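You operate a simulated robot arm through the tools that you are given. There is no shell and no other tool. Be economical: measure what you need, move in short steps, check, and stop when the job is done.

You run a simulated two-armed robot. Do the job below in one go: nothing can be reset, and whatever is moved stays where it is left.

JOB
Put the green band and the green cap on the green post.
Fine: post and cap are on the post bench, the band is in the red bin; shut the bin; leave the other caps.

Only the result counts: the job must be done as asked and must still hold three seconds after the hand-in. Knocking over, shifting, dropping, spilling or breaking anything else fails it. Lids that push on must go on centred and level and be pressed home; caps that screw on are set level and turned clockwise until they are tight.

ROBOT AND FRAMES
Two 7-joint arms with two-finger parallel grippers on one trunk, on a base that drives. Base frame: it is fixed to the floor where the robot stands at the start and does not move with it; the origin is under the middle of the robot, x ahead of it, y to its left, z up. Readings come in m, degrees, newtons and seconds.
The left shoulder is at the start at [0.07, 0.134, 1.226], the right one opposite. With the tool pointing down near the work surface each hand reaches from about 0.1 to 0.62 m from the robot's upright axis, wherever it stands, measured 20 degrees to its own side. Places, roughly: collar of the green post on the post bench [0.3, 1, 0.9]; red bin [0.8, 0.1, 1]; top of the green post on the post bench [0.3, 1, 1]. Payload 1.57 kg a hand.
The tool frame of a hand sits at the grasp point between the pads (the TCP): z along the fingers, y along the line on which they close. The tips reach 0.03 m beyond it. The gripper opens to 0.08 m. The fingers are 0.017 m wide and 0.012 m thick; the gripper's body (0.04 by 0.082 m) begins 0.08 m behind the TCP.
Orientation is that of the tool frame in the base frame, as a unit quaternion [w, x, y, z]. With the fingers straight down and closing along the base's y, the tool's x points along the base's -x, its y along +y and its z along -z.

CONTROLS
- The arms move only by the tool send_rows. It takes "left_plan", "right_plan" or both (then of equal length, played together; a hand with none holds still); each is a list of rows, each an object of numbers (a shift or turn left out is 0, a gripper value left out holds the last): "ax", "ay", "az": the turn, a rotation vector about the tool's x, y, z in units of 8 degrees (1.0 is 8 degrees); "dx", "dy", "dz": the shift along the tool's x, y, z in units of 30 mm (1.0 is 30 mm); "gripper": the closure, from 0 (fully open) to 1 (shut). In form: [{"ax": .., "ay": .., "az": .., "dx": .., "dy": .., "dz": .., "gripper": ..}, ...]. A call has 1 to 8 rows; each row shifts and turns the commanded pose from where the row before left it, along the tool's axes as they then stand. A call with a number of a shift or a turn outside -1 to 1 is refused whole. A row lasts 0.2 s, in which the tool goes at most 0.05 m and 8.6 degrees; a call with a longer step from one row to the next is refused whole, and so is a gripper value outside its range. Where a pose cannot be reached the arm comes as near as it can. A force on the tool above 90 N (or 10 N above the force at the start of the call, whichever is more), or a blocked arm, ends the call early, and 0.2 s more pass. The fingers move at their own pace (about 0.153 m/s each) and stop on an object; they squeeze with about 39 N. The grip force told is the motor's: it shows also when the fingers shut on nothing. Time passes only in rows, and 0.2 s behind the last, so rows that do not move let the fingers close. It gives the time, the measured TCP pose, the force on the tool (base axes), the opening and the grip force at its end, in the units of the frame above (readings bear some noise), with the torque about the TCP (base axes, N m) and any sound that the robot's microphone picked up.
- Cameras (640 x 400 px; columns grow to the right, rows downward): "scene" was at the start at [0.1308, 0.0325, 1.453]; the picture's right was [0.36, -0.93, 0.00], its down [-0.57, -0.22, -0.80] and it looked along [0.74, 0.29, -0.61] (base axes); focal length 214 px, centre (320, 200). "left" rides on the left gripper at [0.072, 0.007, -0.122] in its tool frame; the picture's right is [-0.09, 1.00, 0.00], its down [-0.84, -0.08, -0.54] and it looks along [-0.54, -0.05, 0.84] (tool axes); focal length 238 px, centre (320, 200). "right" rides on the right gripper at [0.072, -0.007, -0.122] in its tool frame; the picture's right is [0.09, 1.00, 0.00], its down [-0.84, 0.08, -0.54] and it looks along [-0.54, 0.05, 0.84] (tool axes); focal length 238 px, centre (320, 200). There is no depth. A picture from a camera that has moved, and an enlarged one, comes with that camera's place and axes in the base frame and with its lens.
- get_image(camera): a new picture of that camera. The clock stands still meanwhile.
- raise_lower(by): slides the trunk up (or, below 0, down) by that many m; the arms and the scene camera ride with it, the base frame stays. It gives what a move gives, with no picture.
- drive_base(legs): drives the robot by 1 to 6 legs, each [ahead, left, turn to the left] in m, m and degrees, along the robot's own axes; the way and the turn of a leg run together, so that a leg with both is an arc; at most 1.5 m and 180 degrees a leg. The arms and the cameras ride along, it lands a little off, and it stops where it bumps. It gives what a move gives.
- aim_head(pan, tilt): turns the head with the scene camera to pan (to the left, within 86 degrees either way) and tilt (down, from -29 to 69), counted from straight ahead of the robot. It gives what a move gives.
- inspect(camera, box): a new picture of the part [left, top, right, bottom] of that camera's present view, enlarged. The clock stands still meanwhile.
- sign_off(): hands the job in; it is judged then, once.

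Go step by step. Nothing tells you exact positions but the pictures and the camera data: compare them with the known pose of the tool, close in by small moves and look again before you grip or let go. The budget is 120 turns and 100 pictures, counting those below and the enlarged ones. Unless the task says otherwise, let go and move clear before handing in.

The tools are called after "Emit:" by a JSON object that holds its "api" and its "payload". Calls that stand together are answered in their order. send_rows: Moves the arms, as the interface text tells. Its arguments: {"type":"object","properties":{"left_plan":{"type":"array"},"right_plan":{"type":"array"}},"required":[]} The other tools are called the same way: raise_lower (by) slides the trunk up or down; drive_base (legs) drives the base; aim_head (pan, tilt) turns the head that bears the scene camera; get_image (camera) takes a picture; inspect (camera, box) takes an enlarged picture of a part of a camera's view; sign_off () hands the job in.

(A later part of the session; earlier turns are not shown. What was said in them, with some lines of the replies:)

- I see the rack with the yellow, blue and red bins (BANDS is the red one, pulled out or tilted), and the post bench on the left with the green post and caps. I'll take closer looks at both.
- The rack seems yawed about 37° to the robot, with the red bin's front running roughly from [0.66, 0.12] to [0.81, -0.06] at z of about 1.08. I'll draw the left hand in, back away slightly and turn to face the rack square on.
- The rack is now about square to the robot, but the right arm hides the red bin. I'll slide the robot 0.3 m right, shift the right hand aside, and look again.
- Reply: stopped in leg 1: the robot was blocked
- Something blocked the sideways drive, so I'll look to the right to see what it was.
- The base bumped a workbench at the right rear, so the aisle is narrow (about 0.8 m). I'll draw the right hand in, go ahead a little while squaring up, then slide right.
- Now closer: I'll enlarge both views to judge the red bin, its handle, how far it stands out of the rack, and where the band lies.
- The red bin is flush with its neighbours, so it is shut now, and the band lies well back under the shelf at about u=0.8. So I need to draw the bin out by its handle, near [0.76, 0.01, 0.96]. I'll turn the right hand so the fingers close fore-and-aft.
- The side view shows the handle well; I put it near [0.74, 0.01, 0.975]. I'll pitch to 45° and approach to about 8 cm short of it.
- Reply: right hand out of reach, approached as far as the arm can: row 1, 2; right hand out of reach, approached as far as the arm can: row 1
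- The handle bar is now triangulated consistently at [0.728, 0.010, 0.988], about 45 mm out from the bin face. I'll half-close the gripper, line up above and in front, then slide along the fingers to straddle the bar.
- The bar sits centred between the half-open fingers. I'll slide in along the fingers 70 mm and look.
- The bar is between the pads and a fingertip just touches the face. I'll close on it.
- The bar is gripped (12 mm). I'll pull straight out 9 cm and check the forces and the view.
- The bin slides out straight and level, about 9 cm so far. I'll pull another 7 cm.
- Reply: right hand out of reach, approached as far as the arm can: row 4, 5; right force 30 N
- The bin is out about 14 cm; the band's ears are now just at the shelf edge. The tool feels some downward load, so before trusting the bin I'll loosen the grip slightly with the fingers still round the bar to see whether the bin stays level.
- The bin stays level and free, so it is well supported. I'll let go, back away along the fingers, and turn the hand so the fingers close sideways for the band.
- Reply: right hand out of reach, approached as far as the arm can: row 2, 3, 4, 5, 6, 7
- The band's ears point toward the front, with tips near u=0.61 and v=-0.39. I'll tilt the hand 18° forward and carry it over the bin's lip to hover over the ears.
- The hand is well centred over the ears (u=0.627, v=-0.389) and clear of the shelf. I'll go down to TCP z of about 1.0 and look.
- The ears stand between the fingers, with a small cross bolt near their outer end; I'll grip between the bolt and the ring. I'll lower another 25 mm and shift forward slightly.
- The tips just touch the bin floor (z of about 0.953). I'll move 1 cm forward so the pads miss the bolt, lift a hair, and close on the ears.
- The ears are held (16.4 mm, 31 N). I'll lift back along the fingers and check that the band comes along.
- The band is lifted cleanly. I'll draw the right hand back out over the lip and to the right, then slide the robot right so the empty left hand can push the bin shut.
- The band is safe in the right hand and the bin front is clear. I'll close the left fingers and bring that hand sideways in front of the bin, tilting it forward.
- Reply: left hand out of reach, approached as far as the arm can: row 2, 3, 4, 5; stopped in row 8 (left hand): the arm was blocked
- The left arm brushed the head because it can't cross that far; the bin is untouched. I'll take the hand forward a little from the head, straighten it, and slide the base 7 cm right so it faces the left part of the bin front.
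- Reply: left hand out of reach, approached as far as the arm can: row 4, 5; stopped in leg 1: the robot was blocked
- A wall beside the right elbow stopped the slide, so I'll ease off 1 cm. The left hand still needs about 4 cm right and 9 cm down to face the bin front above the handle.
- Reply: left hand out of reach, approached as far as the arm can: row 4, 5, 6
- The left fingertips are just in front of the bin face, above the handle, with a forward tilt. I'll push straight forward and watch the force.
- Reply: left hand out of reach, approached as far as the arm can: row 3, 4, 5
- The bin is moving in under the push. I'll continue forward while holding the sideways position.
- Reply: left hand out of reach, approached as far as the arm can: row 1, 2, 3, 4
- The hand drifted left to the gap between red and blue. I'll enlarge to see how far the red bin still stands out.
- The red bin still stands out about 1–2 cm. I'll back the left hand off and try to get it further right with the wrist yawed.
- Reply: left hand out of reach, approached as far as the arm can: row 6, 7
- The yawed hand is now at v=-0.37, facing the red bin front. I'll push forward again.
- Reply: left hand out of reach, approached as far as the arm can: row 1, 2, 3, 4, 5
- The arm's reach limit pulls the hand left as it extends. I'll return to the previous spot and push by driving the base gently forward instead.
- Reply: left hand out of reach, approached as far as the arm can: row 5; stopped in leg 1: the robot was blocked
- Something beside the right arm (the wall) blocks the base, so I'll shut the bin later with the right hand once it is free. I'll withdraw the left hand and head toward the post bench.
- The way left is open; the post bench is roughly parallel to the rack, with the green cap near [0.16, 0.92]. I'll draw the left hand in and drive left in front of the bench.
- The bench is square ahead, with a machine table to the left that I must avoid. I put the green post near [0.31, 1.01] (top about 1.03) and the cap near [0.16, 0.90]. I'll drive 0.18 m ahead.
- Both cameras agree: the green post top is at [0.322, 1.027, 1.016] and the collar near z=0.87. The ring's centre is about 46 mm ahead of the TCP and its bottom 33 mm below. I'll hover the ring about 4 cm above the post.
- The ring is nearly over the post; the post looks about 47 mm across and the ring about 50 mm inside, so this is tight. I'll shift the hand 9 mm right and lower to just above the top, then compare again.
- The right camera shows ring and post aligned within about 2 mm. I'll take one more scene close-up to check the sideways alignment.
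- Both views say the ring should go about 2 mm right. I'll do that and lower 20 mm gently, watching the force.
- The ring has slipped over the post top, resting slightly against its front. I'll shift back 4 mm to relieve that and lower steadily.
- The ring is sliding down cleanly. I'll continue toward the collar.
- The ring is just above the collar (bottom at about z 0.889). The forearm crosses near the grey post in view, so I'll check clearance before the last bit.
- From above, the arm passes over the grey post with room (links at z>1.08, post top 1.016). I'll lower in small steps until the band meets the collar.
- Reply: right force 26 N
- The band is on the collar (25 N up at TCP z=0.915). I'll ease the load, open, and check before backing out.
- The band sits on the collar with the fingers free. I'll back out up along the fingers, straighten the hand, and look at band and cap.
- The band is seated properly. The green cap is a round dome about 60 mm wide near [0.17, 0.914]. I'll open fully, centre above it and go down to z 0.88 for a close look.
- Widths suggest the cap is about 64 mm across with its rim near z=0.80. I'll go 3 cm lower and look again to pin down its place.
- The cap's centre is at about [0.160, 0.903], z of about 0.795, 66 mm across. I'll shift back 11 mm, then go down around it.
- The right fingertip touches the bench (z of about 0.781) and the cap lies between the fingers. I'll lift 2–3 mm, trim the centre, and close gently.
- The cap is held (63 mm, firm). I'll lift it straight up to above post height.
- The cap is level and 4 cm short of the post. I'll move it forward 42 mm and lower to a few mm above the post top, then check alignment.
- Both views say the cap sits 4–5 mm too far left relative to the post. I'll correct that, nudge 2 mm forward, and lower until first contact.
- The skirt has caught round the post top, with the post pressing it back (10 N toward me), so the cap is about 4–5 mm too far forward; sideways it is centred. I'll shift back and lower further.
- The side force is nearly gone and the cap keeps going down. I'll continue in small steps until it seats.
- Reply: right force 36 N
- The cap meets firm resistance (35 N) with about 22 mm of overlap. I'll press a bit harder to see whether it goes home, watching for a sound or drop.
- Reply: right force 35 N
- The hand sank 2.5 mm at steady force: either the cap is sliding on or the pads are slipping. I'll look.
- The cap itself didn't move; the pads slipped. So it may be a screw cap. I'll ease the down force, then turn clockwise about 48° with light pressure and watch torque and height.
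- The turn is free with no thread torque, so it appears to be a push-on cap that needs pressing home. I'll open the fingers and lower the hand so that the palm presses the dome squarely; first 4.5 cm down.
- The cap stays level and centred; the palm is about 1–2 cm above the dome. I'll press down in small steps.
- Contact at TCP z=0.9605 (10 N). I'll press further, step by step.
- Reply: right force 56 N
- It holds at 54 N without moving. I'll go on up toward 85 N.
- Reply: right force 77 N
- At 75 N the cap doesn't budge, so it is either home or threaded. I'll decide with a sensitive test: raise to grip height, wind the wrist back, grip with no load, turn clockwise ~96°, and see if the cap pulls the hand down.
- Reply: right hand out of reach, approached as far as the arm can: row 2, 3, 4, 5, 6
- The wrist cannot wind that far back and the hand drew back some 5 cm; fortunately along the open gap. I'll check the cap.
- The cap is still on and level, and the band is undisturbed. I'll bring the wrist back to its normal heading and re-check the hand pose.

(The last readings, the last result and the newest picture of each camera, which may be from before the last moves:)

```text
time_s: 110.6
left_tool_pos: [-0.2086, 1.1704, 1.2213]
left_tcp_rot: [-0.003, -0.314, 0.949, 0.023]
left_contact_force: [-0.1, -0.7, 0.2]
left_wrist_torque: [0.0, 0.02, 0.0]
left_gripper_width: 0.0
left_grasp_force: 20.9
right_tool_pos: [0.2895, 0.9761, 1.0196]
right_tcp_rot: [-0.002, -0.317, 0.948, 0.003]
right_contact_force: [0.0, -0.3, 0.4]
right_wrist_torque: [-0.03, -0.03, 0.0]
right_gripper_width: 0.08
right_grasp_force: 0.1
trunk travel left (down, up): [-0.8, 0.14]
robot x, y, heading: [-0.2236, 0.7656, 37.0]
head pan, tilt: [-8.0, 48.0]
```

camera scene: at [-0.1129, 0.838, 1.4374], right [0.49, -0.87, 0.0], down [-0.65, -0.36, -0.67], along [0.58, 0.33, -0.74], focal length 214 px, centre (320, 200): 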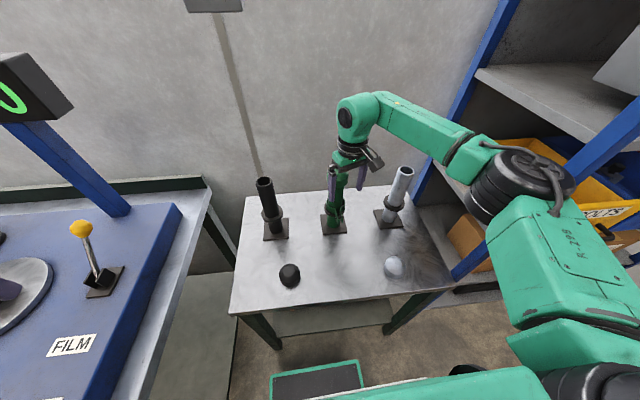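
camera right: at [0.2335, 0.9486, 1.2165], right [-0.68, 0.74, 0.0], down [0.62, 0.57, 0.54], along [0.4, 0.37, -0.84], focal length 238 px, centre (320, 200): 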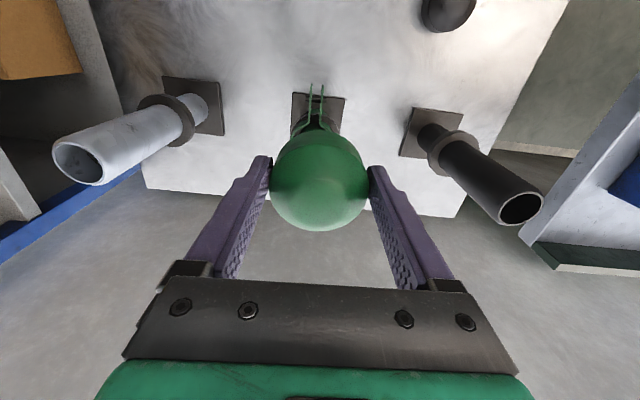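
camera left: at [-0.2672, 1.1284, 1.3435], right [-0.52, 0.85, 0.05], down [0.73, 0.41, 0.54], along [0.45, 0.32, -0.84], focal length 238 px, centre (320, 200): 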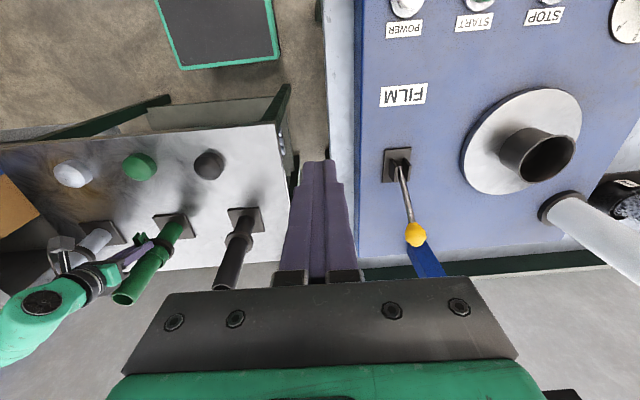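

The pose is normal again. I'll move sideways 17 mm, then forward around the cap, grip it unloaded, and read the forces.

Emit:
{"api": "send_rows", "payload": {"right_plan": [{"dy": 0.57}, {}, {"dx": -0.8}, {"dx": -0.83}, {}, {"gripper": 1}, {}, {}]}}

Emit:
{"api": "send_rows", "payload": {"right_plan": [{"az": 1}, {"az": 1}, {"az": 1}, {"az": 1}, {"az": 1}, {"az": 1}, {}]}}

Emit:
{"api": "send_rows", "payload": {"right_plan": [{"az": 1}, {"az": 1}, {"az": 1}, {"az": 1}, {"az": 1}, {"az": 1}, {}]}}

```text
time_s: 112.4
left_tool_pos: [-0.209, 1.1713, 1.2213]
left_tcp_rot: [-0.004, -0.314, 0.949, 0.022]
left_contact_force: [-0.7, 0.3, 0.5]
left_wrist_torque: [-0.03, 0.03, -0.04]
left_gripper_width: 0.0
left_grasp_force: 21.0
right_tool_pos: [0.3174, 1.0192, 1.0199]
right_tcp_rot: [-0.001, -0.316, 0.949, 0.003]
right_contact_force: [0.3, 0.2, -0.9]
right_wrist_torque: [-0.02, -0.02, 0.02]
right_gripper_width: 0.0676
right_grasp_force: 38.4
trunk travel left (down, up): [-0.8, 0.14]
robot x, y, heading: [-0.2173, 0.7678, 37.0]
head pan, tilt: [-8.0, 48.0]
```

```text
time_s: 114.0
left_tool_pos: [-0.2093, 1.1724, 1.2215]
left_tcp_rot: [-0.004, -0.315, 0.949, 0.023]
left_contact_force: [0.2, -0.9, 0.0]
left_wrist_torque: [-0.04, 0.0, 0.01]
left_gripper_width: 0.0
left_grasp_force: 21.0
right_tool_pos: [0.3189, 1.0198, 1.0189]
right_tcp_rot: [-0.003, 0.098, 0.995, 0.002]
right_contact_force: [0.0, 0.4, 2.5]
right_wrist_torque: [0.01, -0.07, 0.03]
right_gripper_width: 0.0675
right_grasp_force: 38.6
trunk travel left (down, up): [-0.8, 0.14]
robot x, y, heading: [-0.2244, 0.7636, 37.2]
head pan, tilt: [-8.0, 48.0]
```

```text
time_s: 115.6
left_tool_pos: [-0.2098, 1.1745, 1.2198]
left_tcp_rot: [-0.003, -0.314, 0.949, 0.02]
left_contact_force: [0.3, -0.5, -1.1]
left_wrist_torque: [0.0, 0.02, 0.01]
left_gripper_width: 0.0
left_grasp_force: 21.3
right_tool_pos: [0.3166, 1.0224, 1.0192]
right_tcp_rot: [-0.001, 0.493, 0.87, 0.0]
right_contact_force: [-4.2, 11.4, 0.5]
right_wrist_torque: [0.2, 0.02, 0.09]
right_gripper_width: 0.0678
right_grasp_force: 39.6
trunk travel left (down, up): [-0.8, 0.14]
robot x, y, heading: [-0.2219, 0.7664, 37.1]
head pan, tilt: [-8.0, 48.0]
```

The cap turned 96° with no torque and no pull-down, so no thread is evident and the post top is at the cap's shoulder, i.e. seated. To be certain, I'll do one more clockwise stroke with slight downward pressure.

Emit:
{"api": "send_rows", "payload": {"right_plan": [{"gripper": 0}, {}, {"az": -1}, {"az": -1}, {"az": -1}, {"az": -1}, {"az": -1}, {"az": -1}]}}

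Emit:
{"api": "send_rows", "payload": {"right_plan": [{"az": -1}, {"az": -1}, {"az": -1}, {"az": -1}, {"az": -1}, {"az": -1}, {"gripper": 1}, {}]}}

Emit:
{"api": "send_rows", "payload": {"right_plan": [{"dz": 0.06}, {"az": 1}, {"az": 1}, {"az": 1}, {"az": 1}, {"az": 1}, {"az": 1}, {}]}}

Emit:
{"api": "send_rows", "payload": {"right_plan": [{"az": 1}, {"az": 1}, {"az": 1}, {"az": 1}, {"az": 1}, {"az": 1}, {}]}}

Emit:
{"api": "inspect", "payload": {"camera": "scene", "box": [296, 135, 392, 235]}}

```text
time_s: 117.4
left_tool_pos: [-0.2077, 1.1713, 1.2213]
left_tcp_rot: [-0.004, -0.314, 0.949, 0.022]
left_contact_force: [0.8, -0.1, -0.2]
left_wrist_torque: [-0.01, -0.02, -0.01]
left_gripper_width: 0.0
left_grasp_force: 21.5
right_tool_pos: [0.3188, 1.0204, 1.019]
right_tcp_rot: [-0.002, 0.094, 0.996, 0.002]
right_contact_force: [0.4, 0.9, 0.6]
right_wrist_torque: [0.0, 0.0, 0.01]
right_gripper_width: 0.08
right_grasp_force: 0.1
trunk travel left (down, up): [-0.8, 0.14]
robot x, y, heading: [-0.225, 0.7679, 36.9]
head pan, tilt: [-8.0, 48.0]
```

```text
time_s: 119.2
left_tool_pos: [-0.2082, 1.1711, 1.2213]
left_tcp_rot: [-0.003, -0.314, 0.949, 0.022]
left_contact_force: [-0.2, -0.4, -1.0]
left_wrist_torque: [0.0, 0.01, -0.02]
left_gripper_width: 0.0001
left_grasp_force: 21.3
right_tool_pos: [0.3187, 1.0179, 1.0198]
right_tcp_rot: [-0.002, -0.317, 0.948, 0.003]
right_contact_force: [-0.6, 0.0, 0.3]
right_wrist_torque: [-0.02, -0.01, -0.01]
right_gripper_width: 0.0657
right_grasp_force: 38.8
trunk travel left (down, up): [-0.8, 0.14]
robot x, y, heading: [-0.2245, 0.7649, 37.0]
head pan, tilt: [-8.0, 48.0]
```

```text
time_s: 121.0
left_tool_pos: [-0.2111, 1.1715, 1.2215]
left_tcp_rot: [-0.002, -0.315, 0.949, 0.023]
left_contact_force: [-0.1, 1.1, -0.3]
left_wrist_torque: [0.0, -0.01, -0.03]
left_gripper_width: 0.0
left_grasp_force: 21.3
right_tool_pos: [0.317, 1.0193, 1.0198]
right_tcp_rot: [-0.002, 0.098, 0.995, 0.003]
right_contact_force: [3.2, 2.5, 18.9]
right_wrist_torque: [-0.07, -0.14, 0.1]
right_gripper_width: 0.0655
right_grasp_force: 38.9
trunk travel left (down, up): [-0.8, 0.14]
robot x, y, heading: [-0.2238, 0.7644, 37.2]
head pan, tilt: [-8.0, 48.0]
```

```text
time_s: 122.6
left_tool_pos: [-0.2093, 1.1734, 1.2209]
left_tcp_rot: [-0.003, -0.314, 0.949, 0.021]
left_contact_force: [-0.5, -0.5, -0.4]
left_wrist_torque: [0.04, 0.0, -0.02]
left_gripper_width: 0.0002
left_grasp_force: 21.3
right_tool_pos: [0.3158, 1.0222, 1.0196]
right_tcp_rot: [-0.002, 0.493, 0.87, 0.002]
right_contact_force: [6.6, 9.9, 23.8]
right_wrist_torque: [0.03, -0.25, 0.09]
right_gripper_width: 0.0654
right_grasp_force: 39.1
trunk travel left (down, up): [-0.8, 0.14]
robot x, y, heading: [-0.2225, 0.7649, 37.1]
head pan, tilt: [-8.0, 48.0]
```

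```text
4.00 times, centred on (344, 185) of scene
camera zoom: at [-0.1157, 0.8384, 1.4377], right [0.49, -0.87, 0.0], down [-0.65, -0.36, -0.67], along [0.59, 0.33, -0.74], focal length 858 px, centre (224, 260)
```

zoom: 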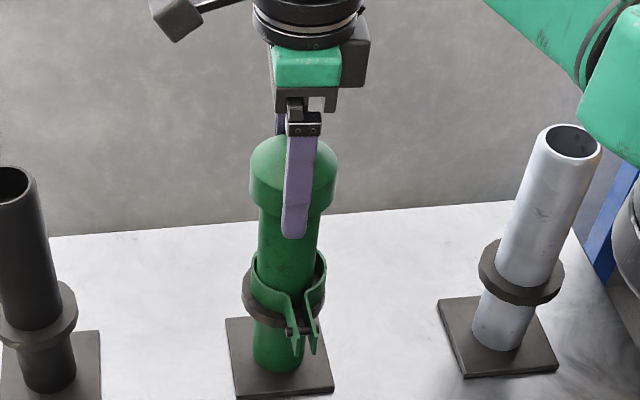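

The downward force didn't fall while turning, so it isn't a thread: the cap is a push-on, and it is seated level. I'll let go, rise clear, turn the wrist back and withdraw.

Emit:
{"api": "send_rows", "payload": {"right_plan": [{"dz": -0.06}, {"gripper": 0}, {}, {"dz": -0.7}, {"dz": -1}, {"dz": -1}, {"dz": -1}, {"dz": -0.5}]}}

Emit:
{"api": "send_rows", "payload": {"right_plan": [{"az": -1}, {"az": -1}, {"az": -1}, {"az": -1}, {"az": -1}, {"az": -1}, {"az": -1}, {"az": -1}]}}

Emit:
{"api": "send_rows", "payload": {"right_plan": [{"az": -1}, {"az": -1}, {"az": -1}, {"az": -1}, {"dx": 1}, {"dx": 1}, {"dx": 1}, {"dx": 1}]}}

Emit:
{"api": "send_rows", "payload": {"right_plan": [{"dx": 1, "dy": -0.4}, {"dx": 1, "dy": -0.4}, {"dx": 1, "dy": -0.4}, {"dx": 1, "dy": -0.4}, {"gripper": 1}]}}

Emit:
{"api": "inspect", "payload": {"camera": "scene", "box": [296, 135, 392, 235]}}

```text
time_s: 124.4
left_tool_pos: [-0.2084, 1.1702, 1.2211]
left_tcp_rot: [-0.003, -0.314, 0.949, 0.023]
left_contact_force: [-0.3, -0.5, 0.0]
left_wrist_torque: [-0.02, -0.01, 0.02]
left_gripper_width: 0.0
left_grasp_force: 21.2
right_tool_pos: [0.3197, 1.0204, 1.1488]
right_tcp_rot: [-0.003, 0.493, 0.87, 0.001]
right_contact_force: [0.0, 0.4, -0.5]
right_wrist_torque: [0.01, -0.05, -0.01]
right_gripper_width: 0.0802
right_grasp_force: 0.0
trunk travel left (down, up): [-0.8, 0.14]
robot x, y, heading: [-0.2199, 0.7697, 36.9]
head pan, tilt: [-8.0, 48.0]
```

```text
time_s: 126.2
left_tool_pos: [-0.2075, 1.1721, 1.221]
left_tcp_rot: [-0.004, -0.314, 0.949, 0.022]
left_contact_force: [0.2, -0.2, 0.2]
left_wrist_torque: [-0.01, 0.01, -0.01]
left_gripper_width: 0.0
left_grasp_force: 21.1
right_tool_pos: [0.3187, 1.0187, 1.1468]
right_tcp_rot: [-0.003, -0.044, 0.999, 0.002]
right_contact_force: [-0.4, 0.0, -0.8]
right_wrist_torque: [-0.03, 0.0, 0.0]
right_gripper_width: 0.08
right_grasp_force: 0.1
trunk travel left (down, up): [-0.8, 0.14]
robot x, y, heading: [-0.2216, 0.7658, 37.2]
head pan, tilt: [-8.0, 48.0]
```

```text
time_s: 128.0
left_tool_pos: [-0.2068, 1.17, 1.221]
left_tcp_rot: [-0.003, -0.314, 0.949, 0.024]
left_contact_force: [0.2, 0.1, 0.0]
left_wrist_torque: [0.0, 0.0, -0.01]
left_gripper_width: 0.0001
left_grasp_force: 21.2
right_tool_pos: [0.2227, 0.9458, 1.1475]
right_tcp_rot: [0.0, -0.316, 0.949, 0.004]
right_contact_force: [-0.8, 0.1, -0.1]
right_wrist_torque: [-0.01, -0.01, -0.01]
right_gripper_width: 0.08
right_grasp_force: 0.0
trunk travel left (down, up): [-0.8, 0.14]
robot x, y, heading: [-0.2198, 0.7669, 37.1]
head pan, tilt: [-8.0, 48.0]
```

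```text
time_s: 129.2
left_tool_pos: [-0.2083, 1.1717, 1.2216]
left_tcp_rot: [-0.003, -0.314, 0.949, 0.023]
left_contact_force: [-0.7, 0.4, -0.1]
left_wrist_torque: [-0.03, 0.01, 0.0]
left_gripper_width: 0.0
left_grasp_force: 21.5
right_tool_pos: [0.1547, 0.8378, 1.1446]
right_tcp_rot: [-0.002, -0.316, 0.949, 0.003]
right_contact_force: [-0.4, -0.7, 0.1]
right_wrist_torque: [-0.03, 0.02, 0.01]
right_gripper_width: 0.0
right_grasp_force: 21.7
trunk travel left (down, up): [-0.8, 0.14]
robot x, y, heading: [-0.2246, 0.7669, 37.2]
head pan, tilt: [-8.0, 48.0]
```

```text
4.00 times, centred on (344, 185) of scene
camera zoom: at [-0.1131, 0.8374, 1.4374], right [0.49, -0.87, 0.0], down [-0.65, -0.36, -0.67], along [0.58, 0.33, -0.74], focal length 858 px, centre (224, 260)
```

zoom: 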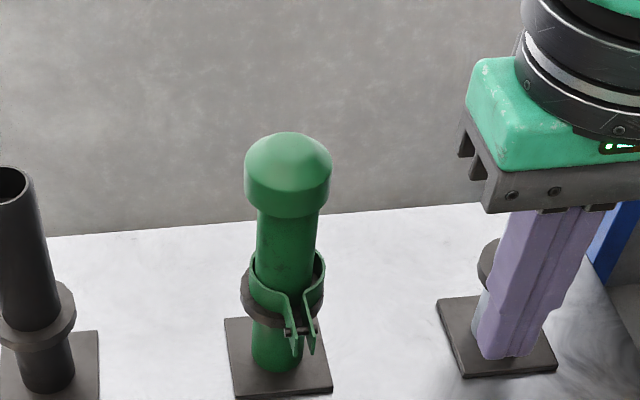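

Band and cap are both on the green post, level and centred. Now I'll drive back to the rack to shut the red bin with the right hand.

Emit:
{"api": "drive_base", "payload": {"legs": [[-0.19, 0, 0], [0, -0.93, 0]]}}

Emit:
{"api": "aim_head", "payload": {"pan": -12, "tilt": 42}}

Emit:
{"api": "get_image", "payload": {"camera": "scene"}}

Emit:
{"api": "get_image", "payload": {"camera": "right"}}

```text
time_s: 135.2
left_tool_pos: [0.191, 0.3306, 1.221]
left_tcp_rot: [-0.004, -0.318, 0.948, 0.023]
left_contact_force: [-0.1, 0.7, 0.0]
left_wrist_torque: [0.04, 0.02, 0.01]
left_gripper_width: 0.0002
left_grasp_force: 21.5
right_tool_pos: [0.5558, -0.0002, 1.1454]
right_tcp_rot: [-0.001, -0.32, 0.947, 0.002]
right_contact_force: [0.3, -0.2, -0.2]
right_wrist_torque: [0.03, 0.0, 0.0]
right_gripper_width: 0.0002
right_grasp_force: 21.5
trunk travel left (down, up): [-0.8, 0.14]
robot x, y, heading: [0.1753, -0.0766, 37.5]
head pan, tilt: [-8.0, 48.0]
```

```text
time_s: 135.8
left_tool_pos: [0.1901, 0.3296, 1.2212]
left_tcp_rot: [-0.004, -0.317, 0.948, 0.023]
left_contact_force: [1.2, 0.0, 0.1]
left_wrist_torque: [0.01, -0.01, -0.01]
left_gripper_width: 0.0
left_grasp_force: 21.1
right_tool_pos: [0.5563, -0.0, 1.1433]
right_tcp_rot: [-0.002, -0.322, 0.947, 0.003]
right_contact_force: [-0.6, 0.3, 0.2]
right_wrist_torque: [-0.01, -0.03, -0.02]
right_gripper_width: 0.0
right_grasp_force: 21.0
trunk travel left (down, up): [-0.8, 0.14]
robot x, y, heading: [0.1778, -0.0776, 37.5]
head pan, tilt: [-12.0, 42.0]
```

```text
11 pictures are left
camera scene: at [0.2945, -0.0061, 1.4459], right [0.43, -0.9, 0.0], down [-0.6, -0.29, -0.74], along [0.67, 0.32, -0.67], focal length 214 px, centre (320, 200)
```

scene: 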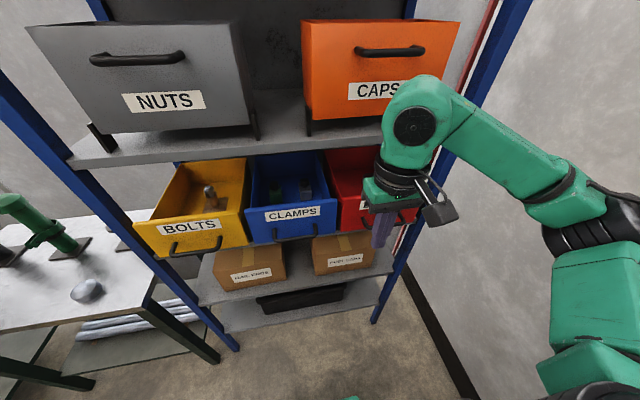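

```text
10 pictures are left
camera right: at [0.5028, -0.0499, 1.266], right [-0.68, 0.74, 0.01], down [0.62, 0.57, 0.54], along [0.39, 0.37, -0.84], focal length 238 px, centre (320, 200)
```

right: 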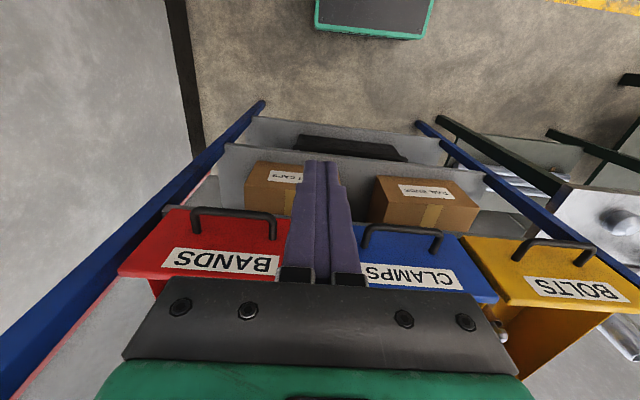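

The red bin stands out only a little now. I'll place the closed right fingers in front of its centre, tilted forward, just above the handle height.

Emit:
{"api": "send_rows", "payload": {"right_plan": [{"dy": -0.8}, {"dy": -0.8}, {"dy": -0.8}, {"dy": -0.8}, {"ay": -0.8}, {"ay": -0.8}, {"ay": -0.8}]}}

Emit:
{"api": "send_rows", "payload": {"right_plan": [{"dx": 0.3, "dz": 0.9}, {"dx": 0.3, "dz": 0.9}, {"dx": 0.3, "dz": 0.9}, {}]}}

Emit:
{"api": "get_image", "payload": {"camera": "right"}}

```text
time_s: 137.4
left_tool_pos: [0.1903, 0.3291, 1.2212]
left_tcp_rot: [-0.002, -0.318, 0.948, 0.023]
left_contact_force: [-0.2, -0.1, 0.4]
left_wrist_torque: [0.02, 0.0, 0.0]
left_gripper_width: 0.0
left_grasp_force: 21.4
right_tool_pos: [0.6131, -0.0777, 1.1456]
right_tcp_rot: [0.158, -0.316, 0.934, 0.056]
right_contact_force: [-0.5, 0.6, 0.0]
right_wrist_torque: [0.03, -0.05, 0.02]
right_gripper_width: 0.0001
right_grasp_force: 20.9
trunk travel left (down, up): [-0.8, 0.14]
robot x, y, heading: [0.1791, -0.0721, 37.7]
head pan, tilt: [-12.0, 42.0]
```

```text
time_s: 138.4
left_tool_pos: [0.191, 0.3317, 1.2224]
left_tcp_rot: [-0.003, -0.319, 0.948, 0.022]
left_contact_force: [-0.4, 0.0, -0.4]
left_wrist_torque: [0.01, -0.01, 0.01]
left_gripper_width: 0.0001
left_grasp_force: 21.1
right_tool_pos: [0.6122, -0.0763, 1.0592]
right_tcp_rot: [0.157, -0.315, 0.934, 0.056]
right_contact_force: [-0.6, -0.1, -0.1]
right_wrist_torque: [0.01, 0.03, 0.03]
right_gripper_width: 0.0
right_grasp_force: 21.2
trunk travel left (down, up): [-0.8, 0.14]
robot x, y, heading: [0.1781, -0.0737, 37.6]
head pan, tilt: [-12.0, 42.0]
```

```text
9 pictures are left
camera right: at [0.5306, -0.1478, 1.1508], right [-0.67, 0.74, -0.02], down [0.44, 0.43, 0.79], along [0.59, 0.52, -0.62], focal length 238 px, centre (320, 200)
```

right: 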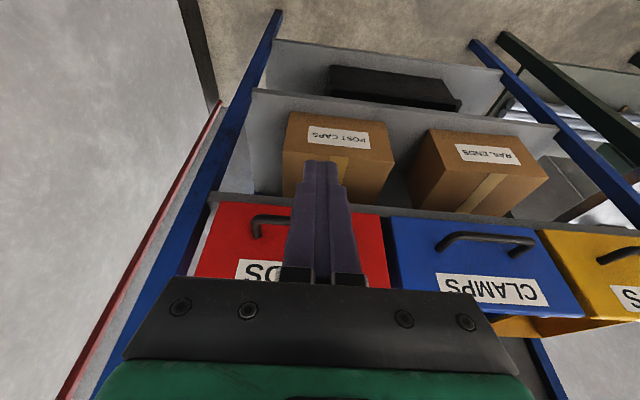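

The hand is centred on the red front, which stands out by just a few mm to 1 cm. I'll advance to it and push.

Emit:
{"api": "send_rows", "payload": {"right_plan": [{"dx": -0.79, "dz": 0.27}, {"dx": -0.79, "dz": 0.27}, {"dx": -0.79, "dz": 0.27}, {"dx": -0.79, "dz": 0.27}, {"dx": -0.79, "dz": 0.27}, {}]}}

Emit:
{"api": "send_rows", "payload": {"right_plan": [{"dx": -0.3, "dz": 0.1}, {"dx": -0.3, "dz": 0.1}, {"dx": -0.3, "dz": 0.1}, {}]}}

Emit:
{"api": "get_image", "payload": {"camera": "right"}}

```text
time_s: 139.8
left_tool_pos: [0.1905, 0.3281, 1.2204]
left_tcp_rot: [-0.004, -0.318, 0.948, 0.023]
left_contact_force: [0.2, 0.4, 0.0]
left_wrist_torque: [-0.01, 0.03, 0.0]
left_gripper_width: 0.0
left_grasp_force: 21.5
right_tool_pos: [0.7111, 0.0014, 1.0571]
right_tcp_rot: [0.156, -0.316, 0.934, 0.057]
right_contact_force: [-0.3, -0.2, 0.3]
right_wrist_torque: [0.03, -0.03, 0.0]
right_gripper_width: 0.0002
right_grasp_force: 22.0
trunk travel left (down, up): [-0.8, 0.14]
robot x, y, heading: [0.1793, -0.0704, 37.5]
head pan, tilt: [-12.0, 42.0]
```

```text
time_s: 140.8
left_tool_pos: [0.1906, 0.3303, 1.2213]
left_tcp_rot: [-0.003, -0.318, 0.948, 0.022]
left_contact_force: [-0.7, 0.0, 0.3]
left_wrist_torque: [0.0, 0.02, 0.01]
left_gripper_width: 0.0
left_grasp_force: 21.6
right_tool_pos: [0.7336, 0.019, 1.0579]
right_tcp_rot: [0.156, -0.315, 0.934, 0.056]
right_contact_force: [0.2, 0.0, 0.0]
right_wrist_torque: [0.01, -0.03, -0.02]
right_gripper_width: 0.0
right_grasp_force: 20.8
trunk travel left (down, up): [-0.8, 0.14]
robot x, y, heading: [0.1803, -0.0725, 37.8]
head pan, tilt: [-12.0, 42.0]
```

```text
8 pictures are left
camera right: at [0.6525, -0.0527, 1.1499], right [-0.67, 0.74, -0.02], down [0.44, 0.43, 0.79], along [0.59, 0.52, -0.62], focal length 238 px, centre (320, 200)
```

right: 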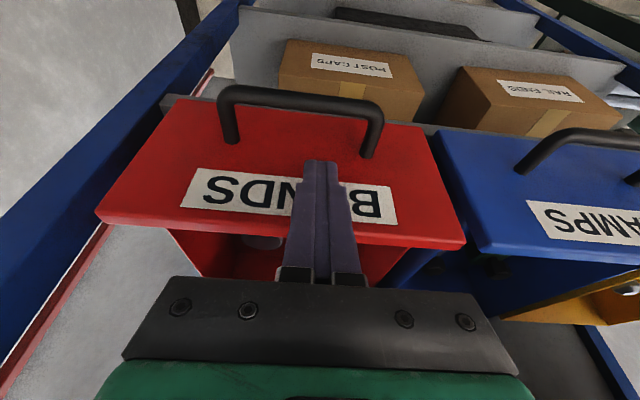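

The fingers are almost on the face (no force yet). I'll push on in small steps until it stops firmly.

Emit:
{"api": "send_rows", "payload": {"right_plan": [{"dx": -0.2, "dz": 0.07}, {"dx": -0.2, "dz": 0.07}, {"dx": -0.2, "dz": 0.07}, {"dx": -0.15, "dz": 0.05}, {}]}}

```text
time_s: 142.0
left_tool_pos: [0.1778, 0.3207, 1.2244]
left_tcp_rot: [0.003, -0.317, 0.948, 0.025]
left_contact_force: [0.7, 0.4, 0.4]
left_wrist_torque: [-0.02, 0.01, -0.01]
left_gripper_width: 0.0004
left_grasp_force: 21.3
right_tool_pos: [0.7374, 0.0216, 1.0584]
right_tcp_rot: [0.146, -0.318, 0.935, 0.051]
right_contact_force: [-59.6, -33.2, -25.9]
right_wrist_torque: [-0.83, 2.1, 0.09]
right_gripper_width: 0.0
right_grasp_force: 21.2
trunk travel left (down, up): [-0.8, 0.14]
robot x, y, heading: [0.1786, -0.0718, 37.5]
head pan, tilt: [-12.0, 42.0]
```

It now stops firmly at about 68 N, so the bin is at its end stop. I'll back off and verify.

Emit:
{"api": "send_rows", "payload": {"right_plan": [{"dx": 0.5, "dz": -0.17}, {"dx": 1, "dz": -0.5}, {"dx": 1, "dz": -0.5}, {"dx": 1, "dz": -0.5}, {"dx": 1, "dz": -0.5}, {"dx": 1, "dz": -0.5, "dy": -0.8}, {"dy": -1}, {"dy": -1}]}}

Emit:
{"api": "get_image", "payload": {"camera": "scene"}}

Emit:
{"api": "inspect", "payload": {"camera": "scene", "box": [230, 140, 422, 260]}}

```text
time_s: 143.8
left_tool_pos: [0.1927, 0.3296, 1.2213]
left_tcp_rot: [-0.004, -0.319, 0.948, 0.023]
left_contact_force: [-0.5, 0.1, -0.7]
left_wrist_torque: [-0.02, 0.0, -0.02]
left_gripper_width: 0.0001
left_grasp_force: 21.4
right_tool_pos: [0.6627, -0.1454, 1.0801]
right_tcp_rot: [0.156, -0.315, 0.934, 0.057]
right_contact_force: [-0.3, 0.3, -0.2]
right_wrist_torque: [-0.01, -0.01, 0.03]
right_gripper_width: 0.0001
right_grasp_force: 21.5
trunk travel left (down, up): [-0.8, 0.14]
robot x, y, heading: [0.1796, -0.0719, 37.4]
head pan, tilt: [-12.0, 42.0]
```

```text
7 pictures are left
camera scene: at [0.2961, -0.0067, 1.4459], right [0.43, -0.9, 0.0], down [-0.6, -0.29, -0.74], along [0.67, 0.32, -0.67], focal length 214 px, centre (320, 200)
```

scene: 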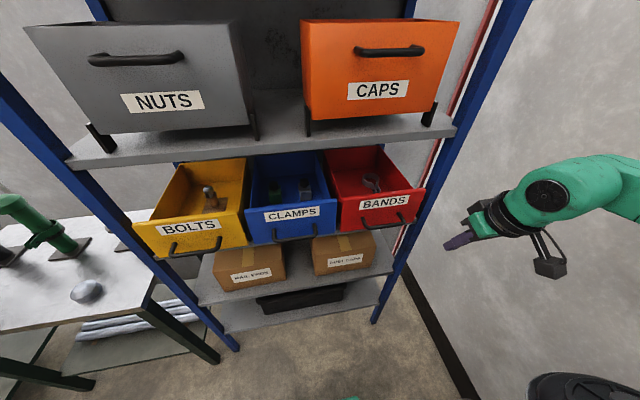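

```text
3.33 times, centred on (326, 200) of scene
camera zoom: at [0.2961, -0.0067, 1.4459], right [0.43, -0.9, 0.0], down [-0.6, -0.29, -0.74], along [0.67, 0.32, -0.67], focal length 715 px, centre (300, 200)
```

zoom: 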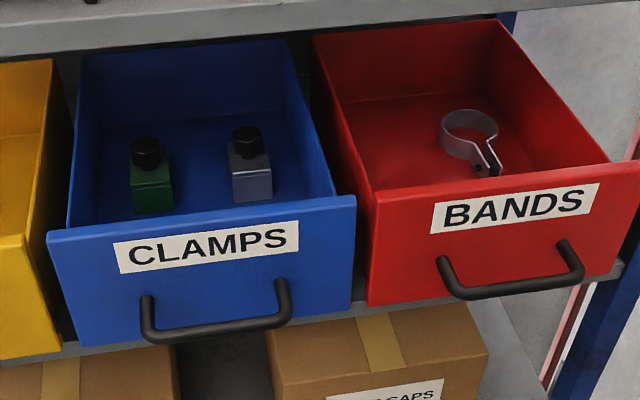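

The red bin is flush with its neighbours, the green post carries its band and cap, and both hands are clear. I'm handing in.

Emit:
{"api": "sign_off", "payload": {}}

```text
The job is handed in.
```

The green band is on the green post's collar with the green cap level on top. The red bin is shut, and the other caps are where they were. I have handed the job in, but no verdict came back.

The cap is not threaded: it turned freely without moving down. I treated it as push-on and pressed it to about 75 N, where it would go no further.

The base bumped the right-hand workbench once, and was blocked twice near the right wall. The left arm brushed the robot's own head once. I saw nothing shifted by this, but I did not look at the workbench again afterwards.
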